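You operate a simulated robot arm through the tools that you are given. There is no shell and no other tool.

You are at the controls of a simulated robot arm. One attempt, no reset.

TASK
Crank the wool back on to its roll and lower the black bar.
Fine: free the white lever to crank and set it to hold again.

Only the result counts: the job must be done as asked and must still hold three seconds after the hand-in. Knocking over, shifting, dropping, spilling or breaking anything else fails it.

THE ROBOT
A 7-joint arm with a two-finger parallel gripper, fixed in place. Base frame: the origin is at the foot of the arm, x ahead of it, y to its left, z up. Lengths are in m, angles in degrees, forces in N, time in s.
With the tool pointing down near the work surface it reaches from about 0.1 to 0.48 m from the base axis. Its first joint turns from -143.0 to 143.0 degrees. Payload 3 kg.
Tool frame: the origin (TCP) lies between the finger pads and is the grasp point; the fingertips stand 0.03 m ahead of it; z points along the fingers, y is the line along which they close. Largest opening 0.11 m; finger width 0.02, thickness 0.01; the body of the gripper, 0.048 by 0.112 m, starts 0.055 m behind the TCP.
Orientation is told as [roll, pitch, yaw] about the base's x, y, z axes, in that order, counted from this pose: with the fingers straight down and closing along the base's y, the tool's x points along the base's -x, its y along +y and its z along -z.

THE INTERFACE
- The arm moves only by the tool jog_arm. Its argument "series" is a list of rows, each a list of 7 numbers: the shift along the base's x, y, z in units of 25 mm (1.0 is 25 mm), then the turn, a rotation vector about the base's x, y, z in units of 8 degrees (1.0 is 8 degrees), then the finger opening in m, from 0 to 0.11. In form: [[tx, ty, tz, rx, ry, rz, fingers], ...]. A call has 1 to 20 rows; each row shifts and turns the commanded pose from where the row before left it. A call with a number of a shift or a turn outside -1 to 1 is refused whole. A row lasts 0.2 s, in which the tool goes at most 0.05 m and 8.6 degrees; a call with a longer step from one row to the next is refused whole, and so is a gripper value outside its range. A pose out of reach is approached as far as the arm can. The call stops where the force on the tool passes 40 N (or 10 N more than at its start, if that is more) or the arm is blocked; 0.2 s more then pass. The fingers move at their own pace (about 0.108 m/s each) and stop on an object; they squeeze with about 27 N. The grip force told is the motor's: it shows also when the fingers shut on nothing. Time passes only in rows, and 0.2 s behind the last, so rows that do not move let the fingers close. It gives the time, the measured TCP pose, the force on the tool (base axes), the opening and the grip force at its end, in the units of the frame above (readings bear some noise), with the torque about the TCP (base axes, N m) and any sound that the robot's microphone picked up.
- Cameras (640 x 400 px; columns grow to the right, rows downward): "scene" is fixed at [0.0508, 0.5024, 1.2675]; the picture's right is [-0.74, -0.68, 0.00], its down [-0.36, 0.39, -0.85] and it looks along [0.57, -0.62, -0.53] (base axes); focal length 260 px, centre (320, 200). "wrist" rides on the gripper at [0.072, 0.017, -0.103] in the tool frame; the picture's right is [-0.23, 0.97, 0.00], its down [-0.76, -0.18, -0.62] and it looks along [-0.61, -0.14, 0.78] (tool axes); focal length 222 px, centre (320, 200). There is no depth. A picture from a camera that has moved, and an enlarged one, comes with that camera's place and axes in the base frame and with its lens.
- capture(camera): a new picture of that camera. The clock stands still meanwhile.
- lift_body(by): slides the trunk up (or, below 0, down) by that many m; the arm rides with it, the base frame stays. It gives what a move gives, with no picture.
- zoom(camera, box): a new picture of the part [left, top, right, bottom] of that camera's present view, enlarged. The clock stands still meanwhile.
- close_job(): hands the job in; it is judged then, once.

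Places have to be worked out from the pictures, the camera data and where the tool is seen. Open the gripper and draw the arm clear of the work before you hand the job in, unless the task says otherwise.

The tools are called after "Call:" as name(argument=value, ...) on one line, values as JSON. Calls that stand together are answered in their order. jog_arm: Moves the arm, as the interface text tells. Its arguments: {"type":"object","properties":{"series":{"type":"array"}},"required":["series"]} The other tools are called the same way: lift_body (by) slides the trunk up or down; capture (camera) takes a picture; zoom (camera, box) takes an enlarged picture of a part of a camera's view; close_job () hands the job in.

At the start:

```text
clock: 0.0
tool_pos: [0.6108, 0.1664, 1.1526]
tcp_rot: [0.0, -0.1, 0.0]
contact_force: [0.3, -0.3, -0.3]
ft_torque: [0.01, 0.0, 0.02]
grip_width: 0.1101
finger_force: 0.1
trunk travel left (down, up): [-0.694, 0.196]
```

scene: 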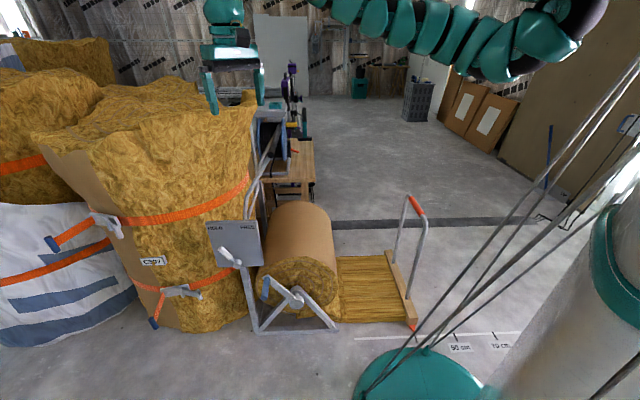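
wrist: 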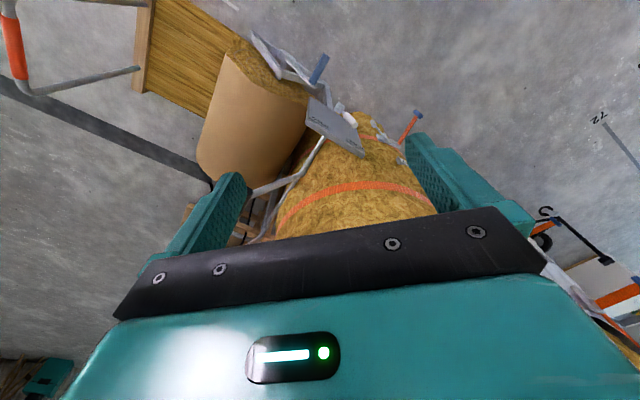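

I start by looking closely at the winder, the plate with the lever, and the crank.

Call:
zoom(camera="scene", box=[190, 180, 350, 340])

Call:
zoom(camera="scene", box=[200, 210, 270, 280])

Call:
zoom(camera="scene", box=[320, 180, 520, 360])

Call:
zoom(camera="wrist", box=[200, 0, 440, 180])

Call:
zoom(camera="scene", box=[230, 80, 330, 200])

```text
2.50 times, centred on (270, 260) of scene
camera zoom: at [0.0508, 0.5024, 1.2675], right [-0.74, -0.68, 0.0], down [-0.36, 0.39, -0.85], along [0.57, -0.62, -0.53], focal length 650 px, centre (445, 50)
```

zoom: 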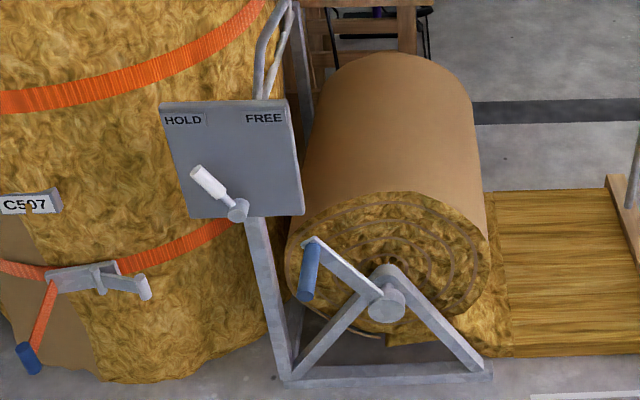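

```text
5.71 times, centred on (235, 245) of scene
camera zoom: at [0.0508, 0.5024, 1.2675], right [-0.74, -0.68, 0.0], down [-0.36, 0.39, -0.85], along [0.57, -0.62, -0.53], focal length 1485 px, centre (806, -57)
```

zoom: 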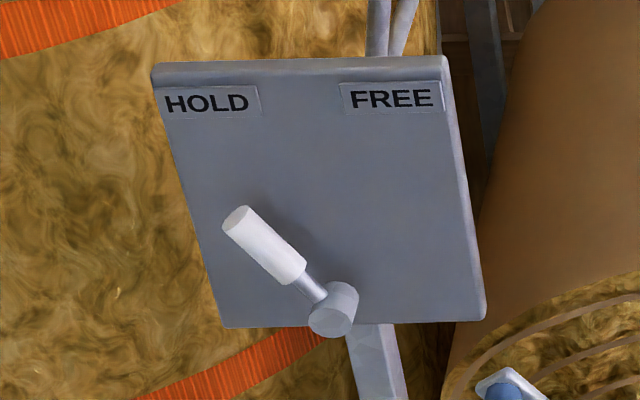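

```text
2.22 times, centred on (420, 270) of scene
camera zoom: at [0.0508, 0.5024, 1.2675], right [-0.74, -0.68, 0.0], down [-0.36, 0.39, -0.85], along [0.57, -0.62, -0.53], focal length 578 px, centre (98, 44)
```

zoom: 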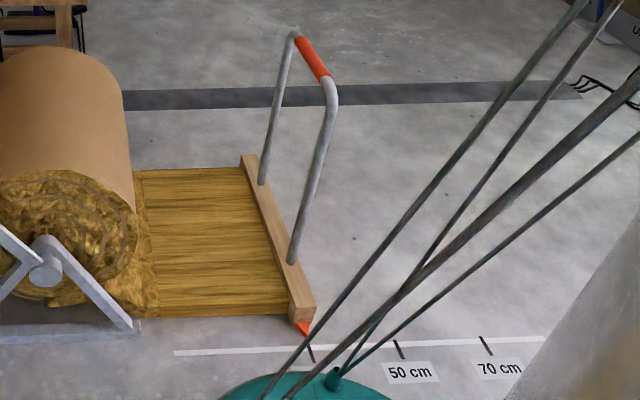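

```text
2.22 times, centred on (320, 90) of wrist
camera zoom: at [0.5383, 0.1837, 1.2557], right [0.23, 0.97, 0.0], down [0.76, -0.18, 0.62], along [0.61, -0.14, -0.78], focal length 494 px, centre (320, 444)
```

zoom: 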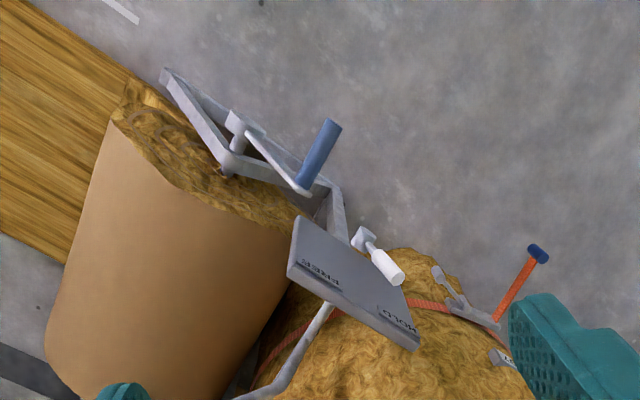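

```text
3.33 times, centred on (280, 140) of scene
camera zoom: at [0.0508, 0.5024, 1.2675], right [-0.74, -0.68, 0.0], down [-0.36, 0.39, -0.85], along [0.57, -0.62, -0.53], focal length 866 px, centre (453, 400)
```

zoom: 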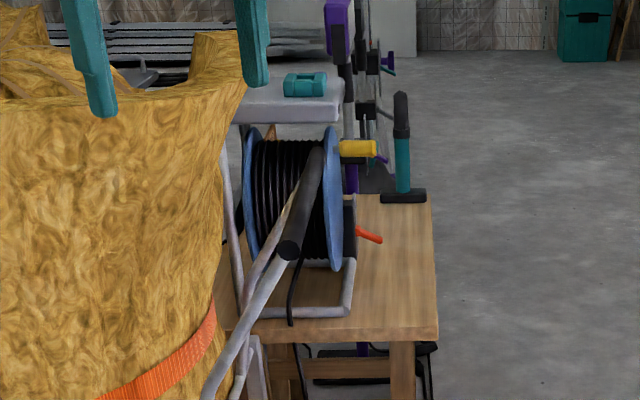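

The winder stands near (0.6, 0.04), the floor is about z = 0, and the red pointer reads about 30 cm. I need a better view of the black bar, the pointer and the way the wool leaves the roll.

Call:
zoom(camera="scene", box=[240, 120, 310, 220])

Call:
zoom(camera="scene", box=[255, 255, 345, 340])

Call:
zoom(camera="scene", box=[340, 290, 480, 370])

Call:
zoom(camera="wrist", box=[180, 120, 340, 260])

Call:
zoom(camera="wrist", box=[240, 20, 380, 120])

Call:
zoom(camera="scene", box=[190, 0, 640, 200])

```text
4.00 times, centred on (275, 170) of scene
camera zoom: at [0.0508, 0.5024, 1.2675], right [-0.74, -0.68, 0.0], down [-0.36, 0.39, -0.85], along [0.57, -0.62, -0.53], focal length 1040 px, centre (500, 320)
```

zoom: 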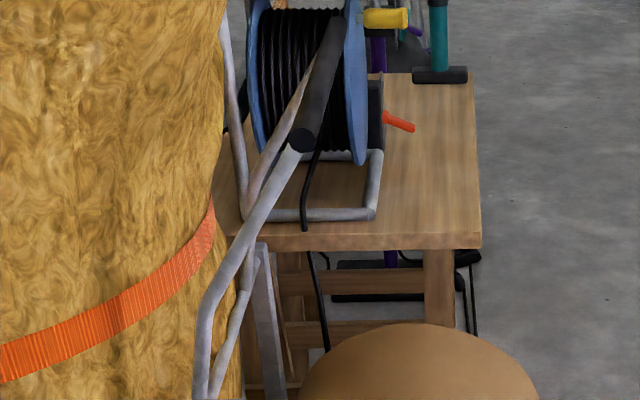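

```text
4.71 times, centred on (300, 298) of scene
camera zoom: at [0.0508, 0.5024, 1.2675], right [-0.74, -0.68, 0.0], down [-0.36, 0.39, -0.85], along [0.57, -0.62, -0.53], focal length 1223 px, centre (414, -259)
```

zoom: 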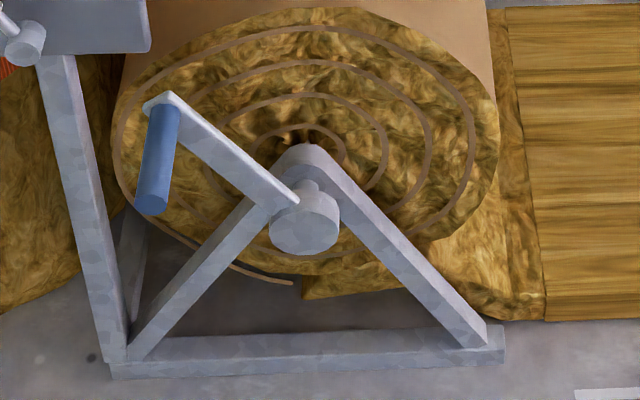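

```text
4.57 times, centred on (410, 330) of scene
camera zoom: at [0.0508, 0.5024, 1.2675], right [-0.74, -0.68, 0.0], down [-0.36, 0.39, -0.85], along [0.57, -0.62, -0.53], focal length 1188 px, centre (-91, -394)
```

zoom: 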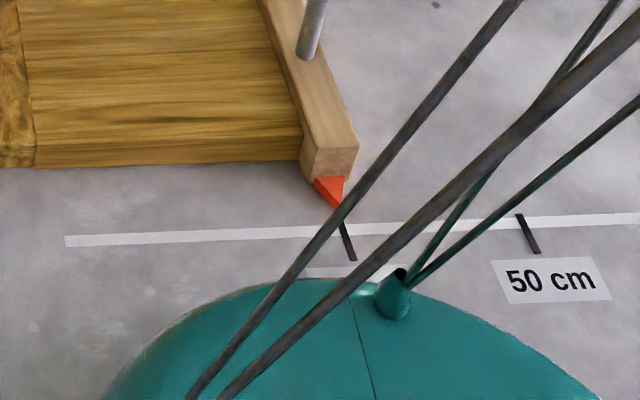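

```text
2.86 times, centred on (260, 190) of wrist
camera zoom: at [0.5383, 0.1837, 1.2557], right [0.23, 0.97, 0.0], down [0.76, -0.18, 0.62], along [0.61, -0.14, -0.78], focal length 635 px, centre (491, 229)
```

zoom: 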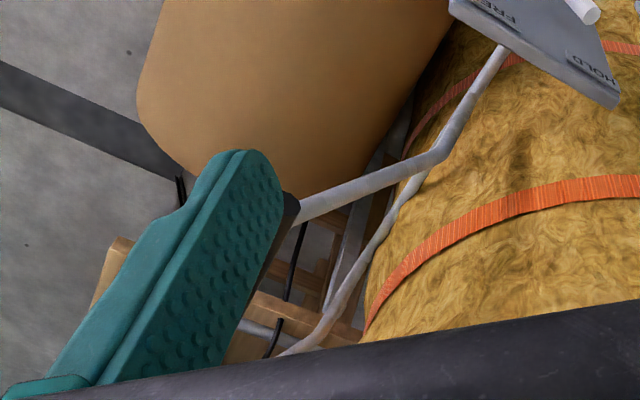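

```text
4.00 times, centred on (310, 70) of wrist
camera zoom: at [0.5383, 0.1837, 1.2557], right [0.23, 0.97, 0.0], down [0.76, -0.18, 0.62], along [0.61, -0.14, -0.78], focal length 888 px, centre (360, 720)
```

zoom: 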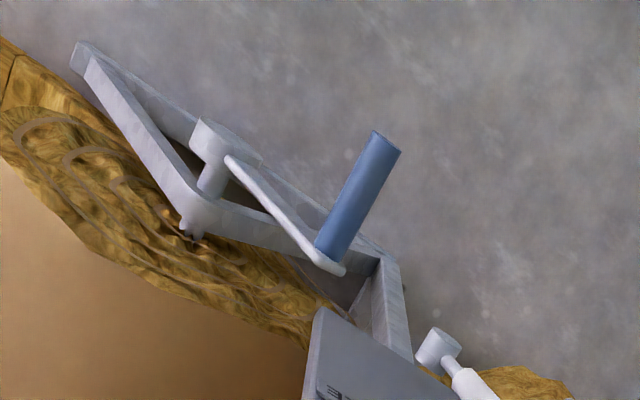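

```text
1.42 times, centred on (415, 100) of scene
camera zoom: at [0.0508, 0.5024, 1.2675], right [-0.74, -0.68, 0.0], down [-0.36, 0.39, -0.85], along [0.57, -0.62, -0.53], focal length 370 px, centre (185, 342)
```

zoom: 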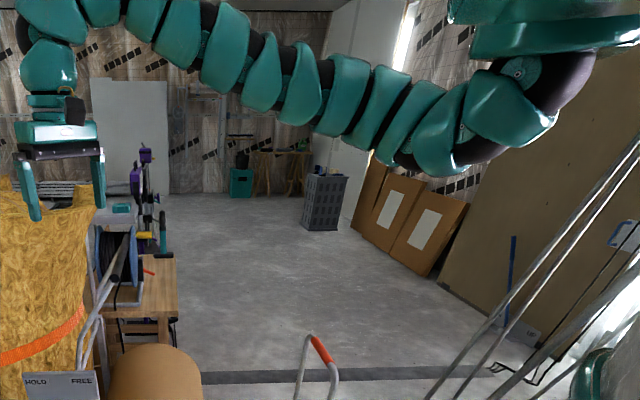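

The black bar sits at roughly (0.74, 0.01, 0.93), carried on two bent arms that swing towards the roll. I lower the trunk 0.25 m, which stays clear of everything, to see the winder from a second height.

Call:
lift_body(by=-0.25)

```text
clock: 2.6
tool_pos: [0.6123, 0.1669, 0.9023]
tcp_rot: [0.0, -0.1, 0.0]
contact_force: [0.3, -0.1, 0.2]
ft_torque: [-0.01, 0.02, 0.02]
grip_width: 0.1097
finger_force: 0.0
trunk travel left (down, up): [-0.444, 0.446]
```

Now I move the tool back about 0.2 m in x so the wrist camera can see the whole winder.

Call:
jog_arm(series=[[-1, 0, 0, 0, 0, 0, 0.06], [-1, 0, 0, 0, 0, 0, 0.06], [-1, 0, 0, 0, 0, 0, 0.06], [-1, 0, 0, 0, 0, 0, 0.06], [-1, 0, 0, 0, 0, 0, 0.06], [-1, 0, 0, 0, 0, 0, 0.06], [-1, 0, 0, 0, 0, 0, 0.06], [-1, 0, 0, 0, 0, 0, 0.06]])

Call:
capture(camera="wrist")

Call:
capture(camera="scene")

```text
clock: 4.4
tool_pos: [0.5187, 0.2288, 0.894]
tcp_rot: [0.0, 0.3, 0.0]
contact_force: [0.3, 0.2, 0.4]
ft_torque: [0.0, 0.0, 0.01]
grip_width: 0.0601
finger_force: 0.1
out of reach, approached as far as the arm can: row 1, 2, 3, 4, 5, 6, 7, 8
trunk travel left (down, up): [-0.444, 0.446]
```

```text
taken
camera wrist: at [0.4465, 0.2457, 0.9967], right [0.23, 0.97, 0.0], down [0.77, -0.18, 0.62], along [0.6, -0.14, -0.79], focal length 222 px, centre (320, 200)
```

wrist: 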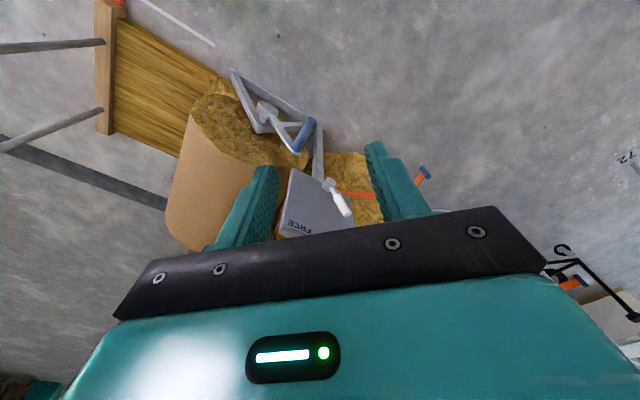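

```text
taken
```

scene: 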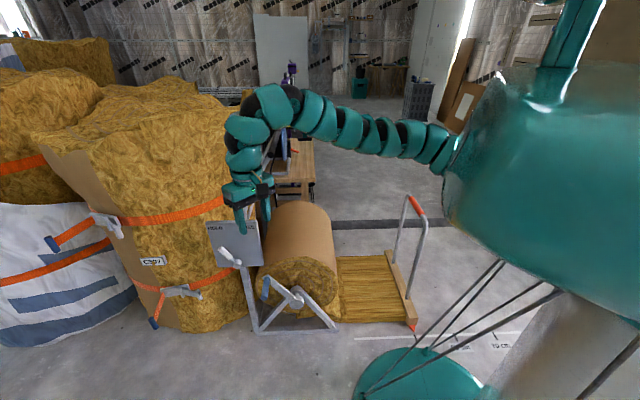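

The arm could not come straight back: it drifted to (0.519, 0.229, 0.894) instead, so I'll have to feel out its reach. First I'll zoom in from this new viewpoint to triangulate the parts.

Call:
zoom(camera="wrist", box=[220, 60, 380, 160])

Call:
zoom(camera="wrist", box=[265, 150, 375, 240])

Call:
zoom(camera="scene", box=[200, 80, 480, 280])

```text
4.00 times, centred on (300, 110) of wrist
camera zoom: at [0.4465, 0.2457, 0.9967], right [0.23, 0.97, 0.0], down [0.77, -0.18, 0.62], along [0.6, -0.14, -0.79], focal length 888 px, centre (400, 560)
```

zoom: 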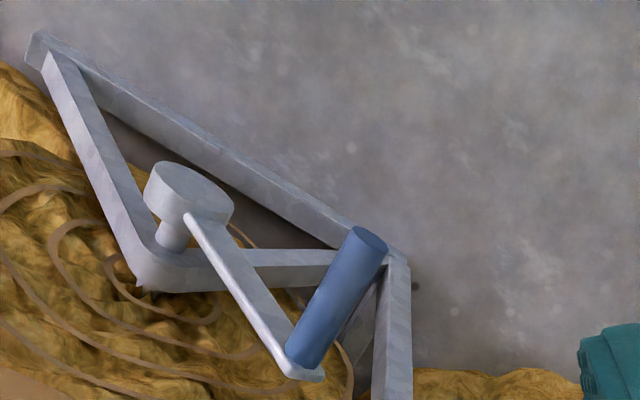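

```text
4.44 times, centred on (320, 195) of wrist
camera zoom: at [0.4465, 0.2457, 0.9967], right [0.23, 0.97, 0.0], down [0.77, -0.18, 0.62], along [0.6, -0.14, -0.79], focal length 987 px, centre (320, 222)
```

zoom: 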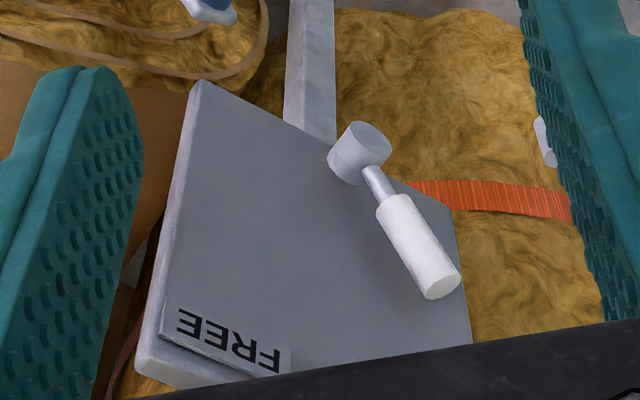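

```text
2.00 times, centred on (340, 180) of scene
camera zoom: at [0.0508, 0.5024, 1.2675], right [-0.74, -0.68, 0.0], down [-0.36, 0.39, -0.85], along [0.57, -0.62, -0.53], focal length 520 px, centre (280, 240)
```

zoom: 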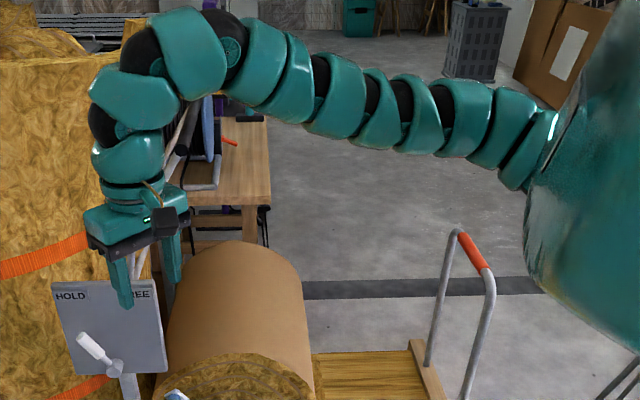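

Triangulated so far:

| Part | Position |
|---|---|
| Lever hub | (0.758, 0.197, 0.53) |
| Lever tip | (0.794, 0.231, 0.614) |
| Crank hub | (0.596, 0.055, 0.30) |
| Crank handle | (0.669, 0.132, 0.47) to (0.620, 0.187, 0.447) |

Next I test the arm's reach by moving forward towards the lever, staying high.

Call:
jog_arm(series=[[1, 0, 0, 0, 0, 0, 0.06], [1, 0, 0, 0, 0, 0, 0.06], [1, 0, 0, 0, 0, 0, 0.06], [1, 0, 0, 0, 0, 0, 0.06], [1, 0, 0, 0, 0, 0, 0.06], [1, 0, 0, 0, 0, 0, 0.06], [1, 0, 0, 0, 0, 0, 0.06], [1, 0, 0, 0, 0, 0, 0.06]])

```text
clock: 6.2
tool_pos: [0.6648, 0.2254, 0.8912]
tcp_rot: [0.0, 0.0, 0.0]
contact_force: [0.2, -0.7, 0.3]
ft_torque: [0.0, -0.01, -0.01]
grip_width: 0.0601
finger_force: 0.1
out of reach, approached as far as the arm can: row 6, 7, 8
trunk travel left (down, up): [-0.444, 0.446]
```

With the tool straight down the reach ends near r = 0.70, but the lever sits at r = 0.83. I'll bring the tool horizontal so it faces the plate, starting with pitching it up while high and clear of the plate.

Call:
jog_arm(series=[[-0.4, 0.4, 0, 0, -1, 0, 0.06], [-0.4, 0.4, 0, 0, -1, 0, 0.06], [-0.4, 0.4, 0, 0, -1, 0, 0.06], [-0.4, 0.4, 0, 0, -1, 0, 0.06], [0, 0, 0, 0, -1, 0, 0.06], [0, 0, 0, 0, -1, 0, 0.06]])

Call:
capture(camera="scene")

Call:
capture(camera="wrist")

```text
clock: 7.6
tool_pos: [0.6261, 0.2736, 0.9003]
tcp_rot: [-0.4, -39.2, 2.5]
contact_force: [0.0, 0.4, -5.8]
ft_torque: [0.05, -0.3, 0.02]
grip_width: 0.06
finger_force: 0.1
out of reach, approached as far as the arm can: row 4, 5
trunk travel left (down, up): [-0.444, 0.446]
```

```text
taken
```

scene: 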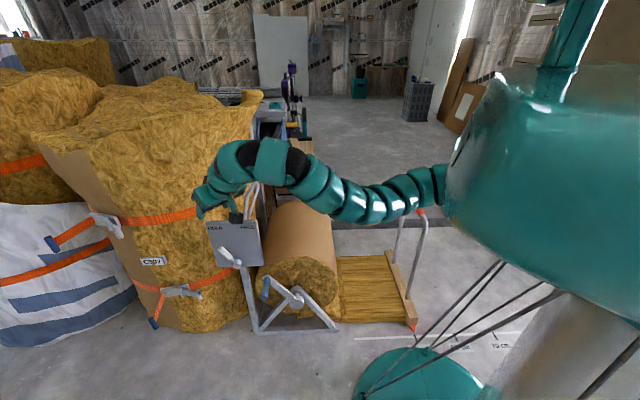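

```text
taken
camera wrist: at [0.504, 0.2865, 0.9336], right [0.14, 0.98, 0.14], down [0.2, -0.16, 0.97], along [0.97, -0.1, -0.22], focal length 222 px, centre (320, 200)
```

wrist: 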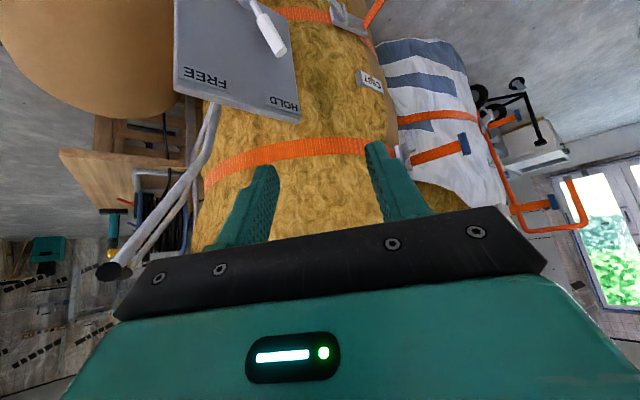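

There is a 5.8 N downward reading. I hold still for one row to see whether it is a real contact or only a motion transient.

Call:
jog_arm(series=[[0, 0, 0, 0, 0, 0, 0.06]])

Call:
zoom(camera="scene", box=[180, 120, 320, 240])

```text
clock: 8.0
tool_pos: [0.6284, 0.276, 0.8972]
tcp_rot: [-0.4, -39.1, 2.6]
contact_force: [0.7, 0.5, 0.5]
ft_torque: [-0.02, 0.01, 0.0]
grip_width: 0.0596
finger_force: 0.0
trunk travel left (down, up): [-0.444, 0.446]
```

```text
3.33 times, centred on (250, 180) of scene
camera zoom: at [0.0508, 0.5024, 1.2675], right [-0.74, -0.68, 0.0], down [-0.36, 0.39, -0.85], along [0.57, -0.62, -0.53], focal length 866 px, centre (553, 267)
```

zoom: 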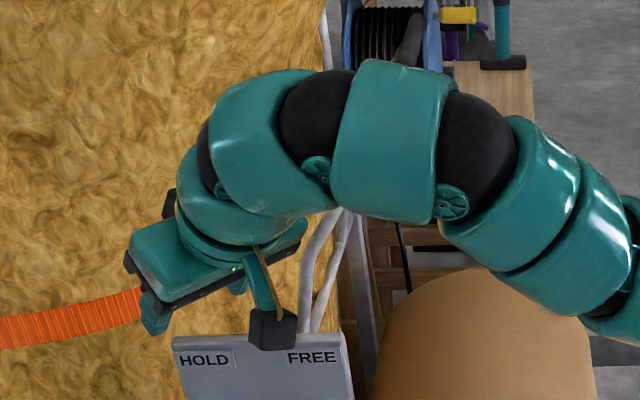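

That was a transient; the arm is free. I continue pitching the tool towards horizontal.

Call:
jog_arm(series=[[0, 0, 0, 0, -1, 0, 0.06], [0, 0, 0, 0, -1, 0, 0.06], [0, 0, 0, 0, -1, 0, 0.06], [0, 0, 0, 0, -1, 0, 0.06], [0, 0, 0, 0, -1, 0, 0.06], [0, 0, 0, 0, -1, 0, 0.06]])

```text
clock: 9.4
tool_pos: [0.6272, 0.2758, 0.8982]
tcp_rot: [-34.8, -86.7, 36.0]
contact_force: [-0.2, 0.2, 0.3]
ft_torque: [-0.01, 0.01, 0.0]
grip_width: 0.06
finger_force: 0.1
trunk travel left (down, up): [-0.444, 0.446]
```

It is horizontal now. Next I yaw it about -35° so the fingers face the plate, then look.

Call:
jog_arm(series=[[0, 0, 0, 0, 0, -1, 0.06], [0, 0, 0, 0, 0, -1, 0.06], [0, 0, 0, 0, 0, -1, 0.06], [0, 0, 0, 0, -0.4, -0.9, 0.06], [0, 0, 0, 0, 0, -0.5, 0.06]])

Call:
capture(camera="wrist")

Call:
capture(camera="scene")

```text
clock: 10.6
tool_pos: [0.6265, 0.2753, 0.8978]
tcp_rot: [-88.5, -89.6, 54.3]
contact_force: [0.2, -0.7, 0.5]
ft_torque: [0.0, -0.04, -0.01]
grip_width: 0.06
finger_force: 0.0
trunk travel left (down, up): [-0.444, 0.446]
```

```text
taken
camera wrist: at [0.5492, 0.3466, 0.8246], right [0.55, 0.81, 0.22], down [-0.61, 0.21, 0.76], along [0.57, -0.55, 0.61], focal length 222 px, centre (320, 200)
```

wrist: 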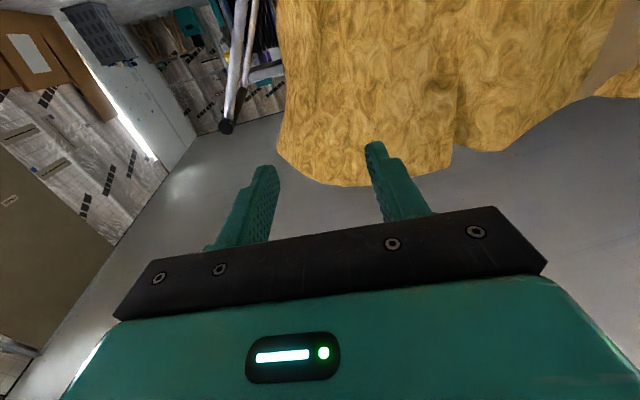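

```text
taken
```

scene: 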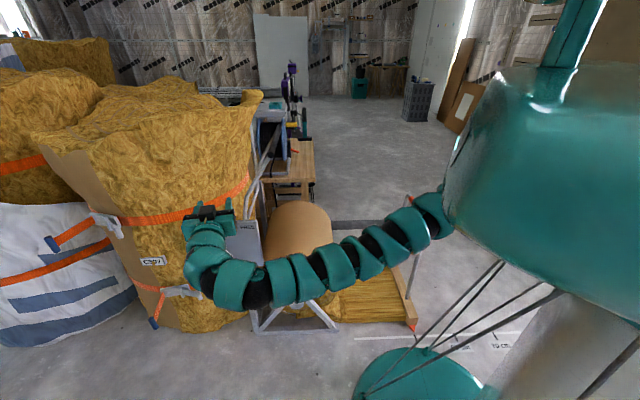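

The arm and wrist lie well in front of the winder. I lower the trunk 0.31 m so the fingers are level with the lever handle, about 0.17 m in front of the plate.

Call:
lift_body(by=-0.31)

Call:
capture(camera="scene")

Call:
capture(camera="wrist")

Call:
zoom(camera="scene", box=[180, 200, 290, 310])

```text
clock: 13.7
tool_pos: [0.6273, 0.2748, 0.5871]
tcp_rot: [-82.6, -89.6, 48.7]
contact_force: [0.5, -0.4, -0.8]
ft_torque: [-0.03, 0.01, -0.04]
grip_width: 0.0599
finger_force: 0.2
trunk travel left (down, up): [-0.134, 0.756]
```

```text
taken
```

scene: 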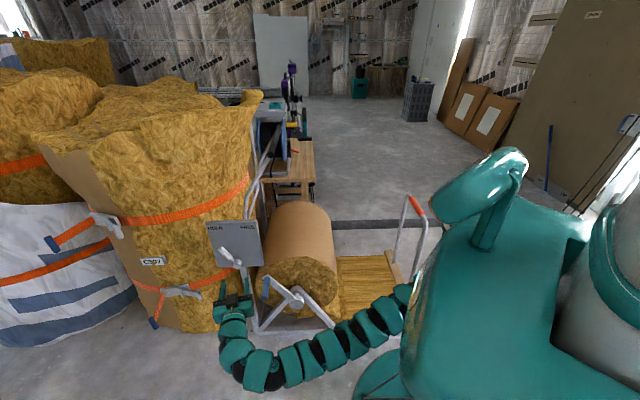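

```text
taken
camera wrist: at [0.5491, 0.3466, 0.5147], right [0.55, 0.81, 0.22], down [-0.61, 0.21, 0.76], along [0.57, -0.55, 0.61], focal length 222 px, centre (320, 200)
```

wrist: 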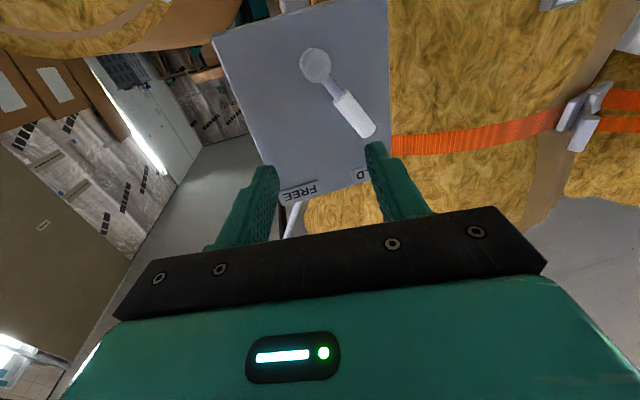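

```text
3.64 times, centred on (235, 255) of scene
camera zoom: at [0.0508, 0.5024, 1.2675], right [-0.74, -0.68, 0.0], down [-0.36, 0.39, -0.85], along [0.57, -0.62, -0.53], focal length 945 px, centre (629, 0)
```

zoom: 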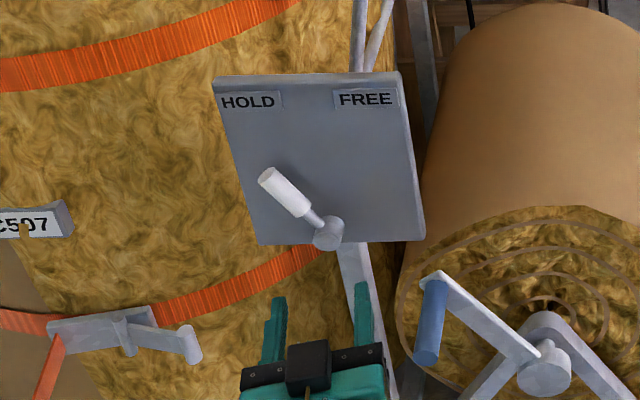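

The wrist view shows the lever clearly. I place the hub at about (0.754, 0.198, 0.54) and the tip at about (0.788, 0.231, 0.62). I shift the tool sideways 0.04 m and roll it about 31° to line the fingers up with the lever.

Call:
jog_arm(series=[[0.23, 0.34, 0, -0.8, 0.54, 0, 0.06], [0.23, 0.34, 0, -0.8, 0.54, 0, 0.06], [0.23, 0.34, 0.2, -0.8, 0.54, 0, 0.06], [0.23, 0.34, 0.2, -0.8, 0.54, 0, 0.06]])

Call:
capture(camera="wrist")

Call:
zoom(camera="scene", box=[180, 200, 290, 310])

```text
clock: 14.7
tool_pos: [0.6409, 0.2828, 0.6114]
tcp_rot: [-89.8, -58.6, 55.9]
contact_force: [0.0, 0.3, -0.3]
ft_torque: [0.0, 0.02, 0.01]
grip_width: 0.06
finger_force: 0.0
out of reach, approached as far as the arm can: row 3
trunk travel left (down, up): [-0.134, 0.756]
```

```text
taken
camera wrist: at [0.5419, 0.3204, 0.541], right [0.53, 0.79, -0.31], down [-0.38, 0.55, 0.74], along [0.76, -0.27, 0.59], focal length 222 px, centre (320, 200)
```

wrist: 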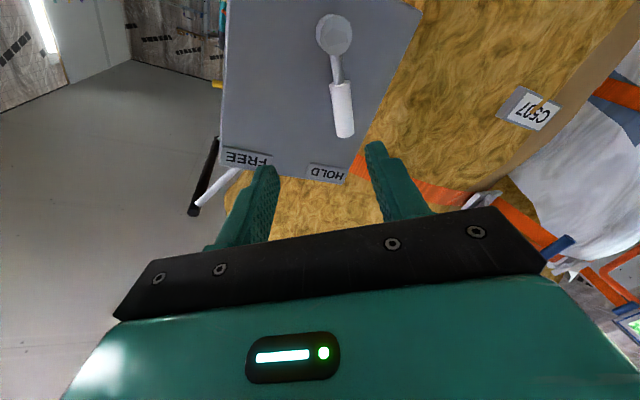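

```text
3.64 times, centred on (235, 255) of scene
camera zoom: at [0.0508, 0.5024, 1.2675], right [-0.74, -0.68, 0.0], down [-0.36, 0.39, -0.85], along [0.57, -0.62, -0.53], focal length 945 px, centre (629, 0)
```

zoom: 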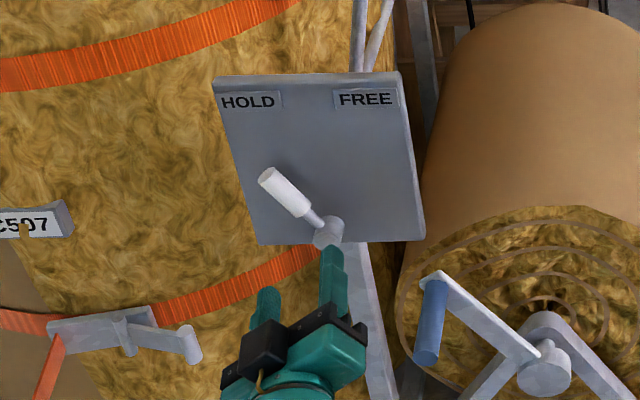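

The lever now runs parallel to the fingers. I correct the side offset by 0.026 m and move in 0.09 m along the tool axis.

Call:
jog_arm(series=[[0.25, 0.37, -0.27, 0, 0, 0, 0.06], [0.25, 0.37, -0.27, 0, 0, 0, 0.06], [0.6, -0.4, 0, 0, 0, 0, 0.06], [0.6, -0.4, 0, 0, 0, 0, 0.06], [0.6, -0.4, 0, 0, 0, 0, 0.06], [0.6, -0.4, 0, 0, 0, 0, 0.06], [0.6, -0.4, 0, 0, 0, 0, 0.06]])

Call:
capture(camera="wrist")

Call:
zoom(camera="scene", box=[190, 210, 270, 290])

```text
clock: 16.3
tool_pos: [0.7224, 0.2418, 0.6029]
tcp_rot: [-89.7, -58.6, 55.9]
contact_force: [0.0, 0.1, -0.3]
ft_torque: [0.02, -0.04, 0.01]
grip_width: 0.0601
finger_force: 0.0
out of reach, approached as far as the arm can: row 2
trunk travel left (down, up): [-0.134, 0.756]
```

```text
taken
camera wrist: at [0.6232, 0.2794, 0.5333], right [0.53, 0.79, -0.31], down [-0.38, 0.55, 0.74], along [0.76, -0.28, 0.59], focal length 222 px, centre (320, 200)
```

wrist: 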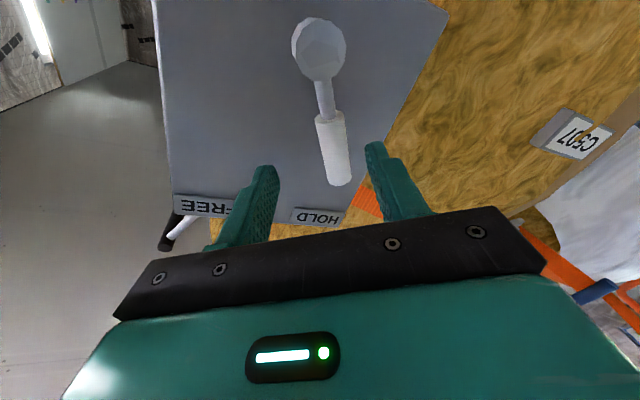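

```text
5.00 times, centred on (230, 250) of scene
camera zoom: at [0.0508, 0.5024, 1.2675], right [-0.74, -0.68, 0.0], down [-0.36, 0.39, -0.85], along [0.57, -0.62, -0.53], focal length 1300 px, centre (770, -50)
```

zoom: 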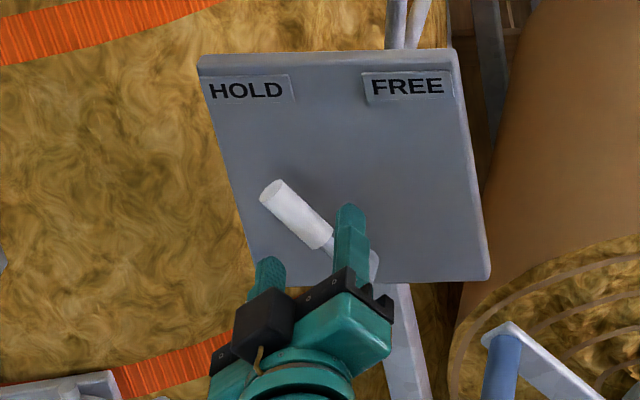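

The handle is about 56 mm ahead and 8 mm off to the side. I move in 40 mm more and narrow the fingers loosely around it.

Call:
jog_arm(series=[[0.48, -0.24, -0.04, 0, 0, 0, 0.06], [0.48, -0.24, -0.04, 0, 0, 0, 0.06], [0.48, -0.24, -0.04, 0, 0, 0, 0.06], [0, 0, 0, 0, 0, 0, 0.034], [0, 0, 0, 0, 0, 0, 0.034]])

Call:
capture(camera="wrist")

Call:
zoom(camera="scene", box=[190, 210, 270, 290])

```text
clock: 17.5
tool_pos: [0.756, 0.2183, 0.6017]
tcp_rot: [-89.7, -58.5, 55.9]
contact_force: [2.5, 4.4, -1.2]
ft_torque: [0.06, -0.04, 0.11]
grip_width: 0.0364
finger_force: 2.3
out of reach, approached as far as the arm can: row 2
trunk travel left (down, up): [-0.134, 0.756]
```

```text
taken
camera wrist: at [0.6556, 0.2562, 0.531], right [0.53, 0.79, -0.31], down [-0.38, 0.55, 0.74], along [0.76, -0.28, 0.59], focal length 222 px, centre (320, 200)
```

wrist: 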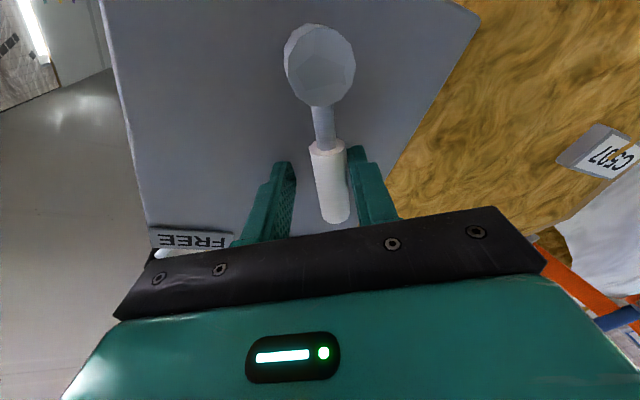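

```text
5.00 times, centred on (230, 250) of scene
camera zoom: at [0.0508, 0.5024, 1.2675], right [-0.74, -0.68, 0.0], down [-0.36, 0.39, -0.85], along [0.57, -0.62, -0.53], focal length 1300 px, centre (770, -50)
```

zoom: 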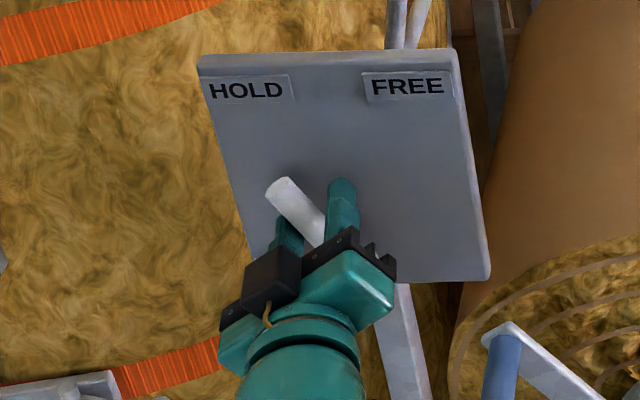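

The finger on the HOLD side touches the handle and the lever sits between the fingers. I push the lever along its arc towards FREE, rolling the tool with it.

Call:
jog_arm(series=[[-0.229, -0.234, 0.168, 0.688, -0.678, 0, 0.034], [-0.243, -0.248, 0.122, 0.688, -0.678, 0, 0.034], [-0.252, -0.257, 0.074, 0.688, -0.678, 0, 0.034], [-0.257, -0.262, 0.025, 0.688, -0.678, 0, 0.034]])

Call:
capture(camera="wrist")

Call:
zoom(camera="scene", box=[190, 210, 270, 290])

```text
clock: 18.5
tool_pos: [0.7303, 0.1919, 0.6114]
tcp_rot: [-171.2, -84.6, 135.8]
contact_force: [-0.8, -1.0, -2.3]
ft_torque: [0.07, 0.0, 0.0]
grip_width: 0.0343
finger_force: 0.5
trunk travel left (down, up): [-0.134, 0.756]
```

```text
taken
camera wrist: at [0.6605, 0.2612, 0.5298], right [0.55, 0.81, 0.21], down [-0.66, 0.26, 0.7], along [0.51, -0.53, 0.68], focal length 222 px, centre (320, 200)
```

wrist: 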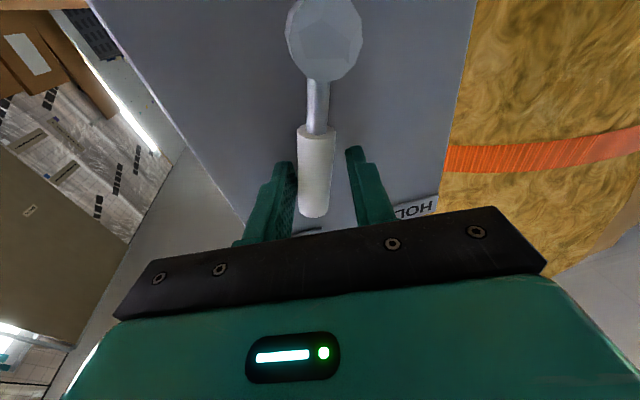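

```text
5.00 times, centred on (230, 250) of scene
camera zoom: at [0.0508, 0.5024, 1.2675], right [-0.74, -0.68, 0.0], down [-0.36, 0.39, -0.85], along [0.57, -0.62, -0.53], focal length 1300 px, centre (770, -50)
```

zoom: 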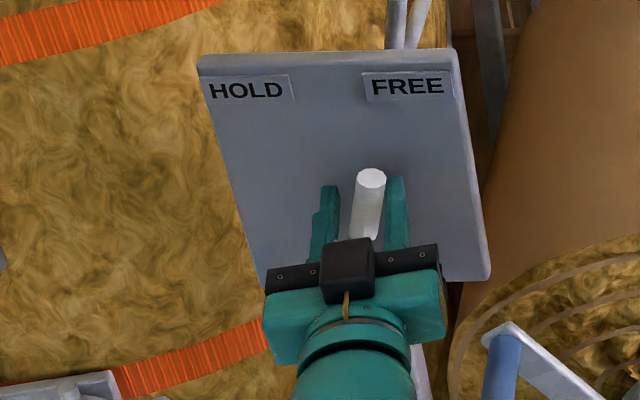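

The lever follows easily and stands near vertical. I carry on along the arc towards FREE.

Call:
jog_arm(series=[[-0.257, -0.262, -0.025, 0.688, -0.678, 0, 0.034], [-0.252, -0.257, -0.074, 0.688, -0.678, 0, 0.034], [-0.243, -0.248, -0.122, 0.688, -0.678, 0, 0.034], [-0.229, -0.234, -0.168, 0.688, -0.678, 0, 0.034]])

Call:
capture(camera="wrist")

Call:
zoom(camera="scene", box=[190, 210, 270, 290])

```text
clock: 19.5
tool_pos: [0.707, 0.1696, 0.6032]
tcp_rot: [108.1, -58.7, -144.9]
contact_force: [15.0, 14.4, 7.6]
ft_torque: [-0.07, 0.11, 0.31]
grip_width: 0.0452
finger_force: 10.9
trunk travel left (down, up): [-0.134, 0.756]
```

```text
taken
camera wrist: at [0.6657, 0.2681, 0.5323], right [0.37, 0.64, 0.68], down [-0.89, 0.03, 0.46], along [0.27, -0.77, 0.57], focal length 222 px, centre (320, 200)
```

wrist: 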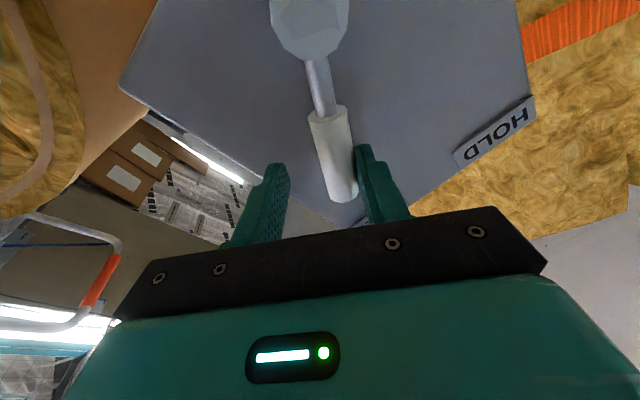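

```text
5.00 times, centred on (230, 250) of scene
camera zoom: at [0.0508, 0.5024, 1.2675], right [-0.74, -0.68, 0.0], down [-0.36, 0.39, -0.85], along [0.57, -0.62, -0.53], focal length 1300 px, centre (770, -50)
```

zoom: 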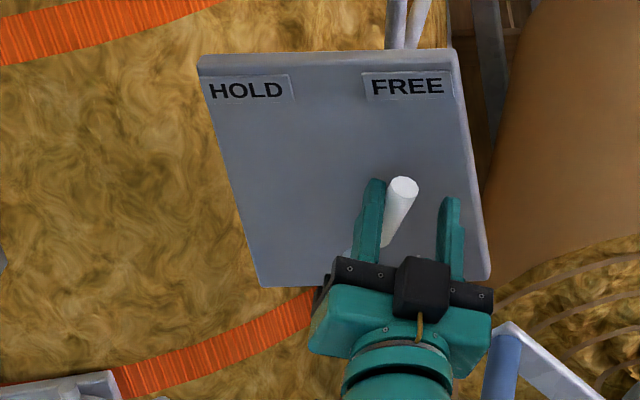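

The side force has risen to about 21 N, so the lever is probably at its FREE stop. I press one small step further to confirm it.

Call:
jog_arm(series=[[-0.15, -0.15, -0.1, 0, 0, 0, 0.034], [0, 0, 0, 0, 0, 0, 0.034]])

Call:
zoom(camera="scene", box=[190, 210, 270, 290])

```text
clock: 19.9
tool_pos: [0.704, 0.1683, 0.6023]
tcp_rot: [108.5, -58.6, -144.5]
contact_force: [22.8, 19.9, 14.0]
ft_torque: [-0.06, 0.16, 0.47]
grip_width: 0.0497
finger_force: 16.0
trunk travel left (down, up): [-0.134, 0.756]
stopped in row 2: the force on the tool passed its limit at 42 N (the readings are from after the stop); the commanded pose is now the measured one
```

```text
5.00 times, centred on (230, 250) of scene
camera zoom: at [0.0508, 0.5024, 1.2675], right [-0.74, -0.68, 0.0], down [-0.36, 0.39, -0.85], along [0.57, -0.62, -0.53], focal length 1300 px, centre (770, -50)
```

zoom: 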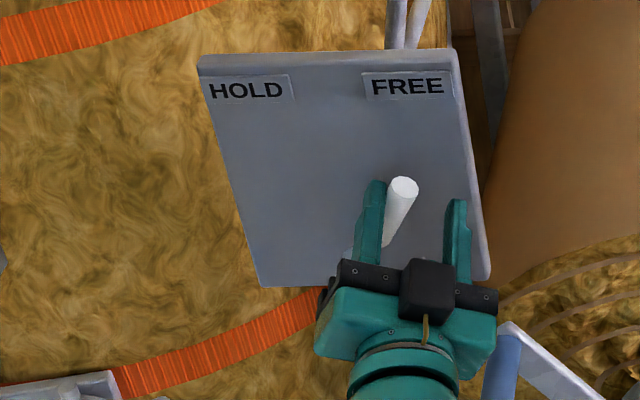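

The lever is firmly at the FREE stop. I ease off, open the fingers and back away along the tool axis.

Call:
jog_arm(series=[[0.25, 0.25, 0.1, 0, 0, 0, 0.06], [0.1, 0.1, 0.05, 0, 0, 0, 0.07], [-0.76, 0.62, -0.16, 0, 0, 0, 0.07], [-0.76, 0.62, -0.16, 0, 0, 0, 0.07], [-0.76, 0.62, -0.16, 0, 0, 0, 0.07], [-0.76, 0.62, -0.16, 0, 0, 0, 0.07], [-0.76, 0.62, -0.16, 0, 0, 0, 0.07]])

Call:
capture(camera="wrist")

Call:
capture(camera="scene")

Call:
zoom(camera="scene", box=[190, 200, 350, 340])

```text
clock: 21.5
tool_pos: [0.6167, 0.2517, 0.5857]
tcp_rot: [108.4, -58.6, -144.9]
contact_force: [0.2, -0.3, 0.5]
ft_torque: [0.0, 0.01, -0.01]
grip_width: 0.0698
finger_force: 0.0
trunk travel left (down, up): [-0.134, 0.756]
```

```text
taken
camera wrist: at [0.5753, 0.3495, 0.5146], right [0.37, 0.64, 0.68], down [-0.89, 0.03, 0.46], along [0.27, -0.77, 0.58], focal length 222 px, centre (320, 200)
```

wrist: 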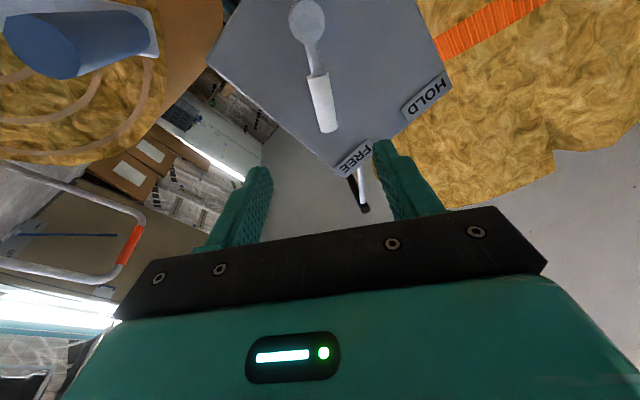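

```text
taken
```

scene: 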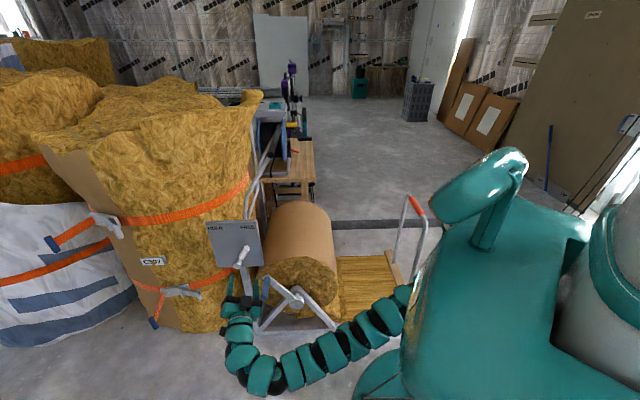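

```text
2.86 times, centred on (270, 270) of scene
camera zoom: at [0.0508, 0.5024, 1.2675], right [-0.74, -0.68, 0.0], down [-0.36, 0.39, -0.85], along [0.57, -0.62, -0.53], focal length 743 px, centre (463, 0)
```

zoom: 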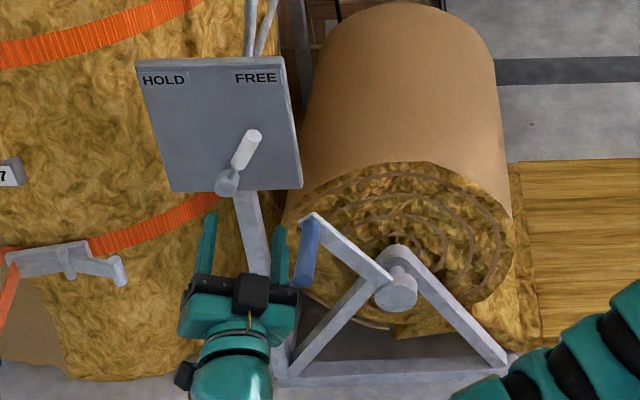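

The lever stays at FREE. For the crank I want the tool pointing down with the fingers closing across the handle, so I back off, undo the roll and start pitching the tool down.

Call:
jog_arm(series=[[-0.5, 0.5, 0.3, 0, 0, 0, 0.07], [-0.5, 0.5, 0.3, -0.74, 0.6, -0.155, 0.07], [-0.4, 0.4, 0.4, -0.74, 0.6, -0.155, 0.07], [0, 0, 0.5, -0.74, 0.6, -0.155, 0.07], [0, 0, 0.5, -0.74, 0.6, -0.155, 0.07], [0, 0, 0, 0.6, 0.78, 0, 0.07], [0, 0, 0, 0.6, 0.78, 0, 0.07], [0, 0, 0, 0.6, 0.78, 0, 0.07], [0, 0, 0, 0.6, 0.78, 0, 0.07], [0, 0, 0, 0.6, 0.78, 0, 0.07], [0, 0, 0, 0.6, 0.78, 0, 0.07]])

Call:
capture(camera="wrist")

Call:
capture(camera="scene")

```text
clock: 23.9
tool_pos: [0.5827, 0.286, 0.6341]
tcp_rot: [-3.0, -51.9, -35.6]
contact_force: [-0.1, -0.3, -0.6]
ft_torque: [0.0, -0.04, 0.01]
grip_width: 0.07
finger_force: 0.1
trunk travel left (down, up): [-0.134, 0.756]
```

```text
taken
camera wrist: at [0.4929, 0.3773, 0.6401], right [0.71, 0.68, 0.15], down [-0.11, -0.1, 0.99], along [0.69, -0.72, 0.0], focal length 222 px, centre (320, 200)
```

wrist: 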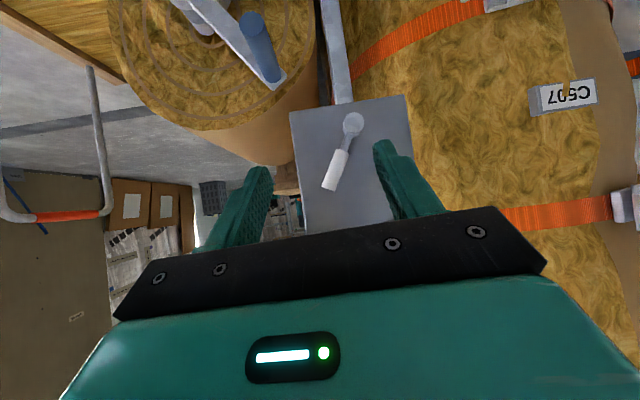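

```text
taken
```

scene: 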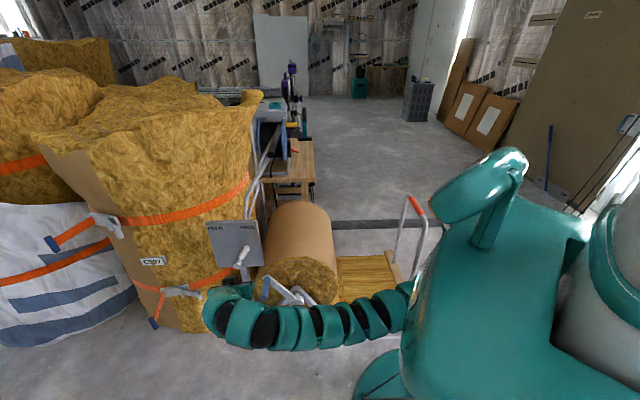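

This view looks straight along the roll axis, so I'll zoom in to fix the crank geometry.

Call:
zoom(camera="wrist", box=[100, 0, 380, 180])

Call:
zoom(camera="scene", box=[240, 180, 440, 340])

```text
2.22 times, centred on (240, 90) of wrist
camera zoom: at [0.4929, 0.3773, 0.6401], right [0.71, 0.68, 0.15], down [-0.11, -0.1, 0.99], along [0.69, -0.72, 0.0], focal length 494 px, centre (498, 444)
```

zoom: 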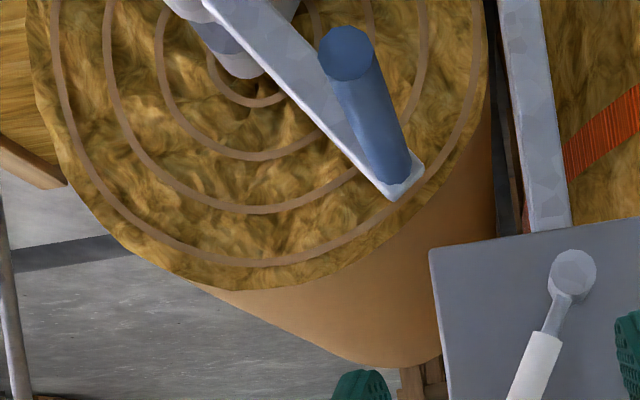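

```text
2.50 times, centred on (340, 260) of scene
camera zoom: at [0.0508, 0.5024, 1.2675], right [-0.74, -0.68, 0.0], down [-0.36, 0.39, -0.85], along [0.57, -0.62, -0.53], focal length 650 px, centre (270, 50)
```

zoom: 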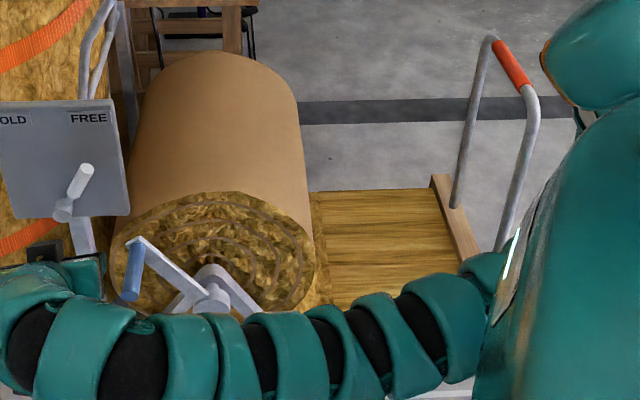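

The handle runs from about (0.676, 0.129) to (0.615, 0.191) at z ≈ 0.46. I finish pitching the tool straight down and yaw it to square up with the handle.

Call:
jog_arm(series=[[0, 0, 0.2, 0.62, 0.78, 0, 0.06], [0, 0, 0.2, 0.62, 0.78, 0, 0.06], [0, 0, 0.2, 0.62, 0.78, 0, 0.06], [0, 0, 0.2, 0.62, 0.78, 0, 0.06], [0, 0, 0.2, 0.62, 0.78, 0, 0.06], [0, 0, 0.2, 0.62, 0.78, 0, 0.06], [0, 0, 0, 0.3, 0.4, -0.7, 0.06]])

Call:
capture(camera="wrist")

Call:
capture(camera="scene")

```text
clock: 25.5
tool_pos: [0.5847, 0.2885, 0.6217]
tcp_rot: [-0.9, -0.4, -42.3]
contact_force: [-0.5, 1.0, 0.1]
ft_torque: [-0.02, 0.01, -0.04]
grip_width: 0.0601
finger_force: 0.0
out of reach, approached as far as the arm can: row 5, 6, 7
trunk travel left (down, up): [-0.134, 0.756]
```

```text
taken
camera wrist: at [0.5433, 0.3517, 0.7247], right [0.82, 0.57, -0.02], down [0.45, -0.63, 0.63], along [0.35, -0.53, -0.78], focal length 222 px, centre (320, 200)
```

wrist: 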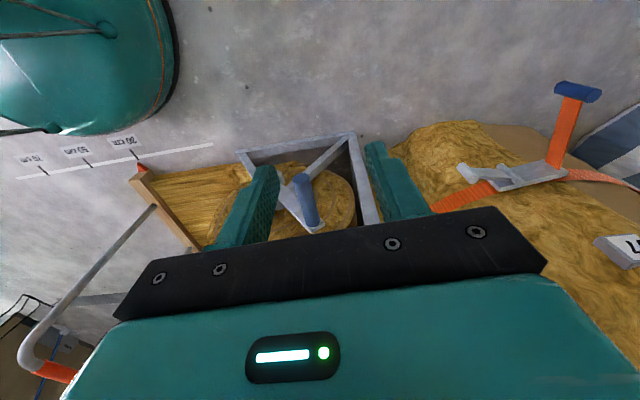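

```text
taken
```

scene: 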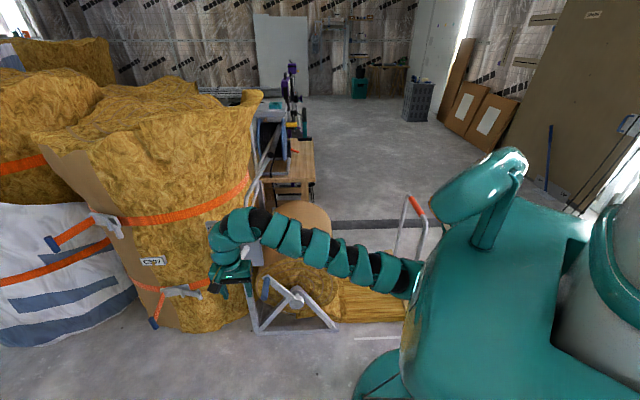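

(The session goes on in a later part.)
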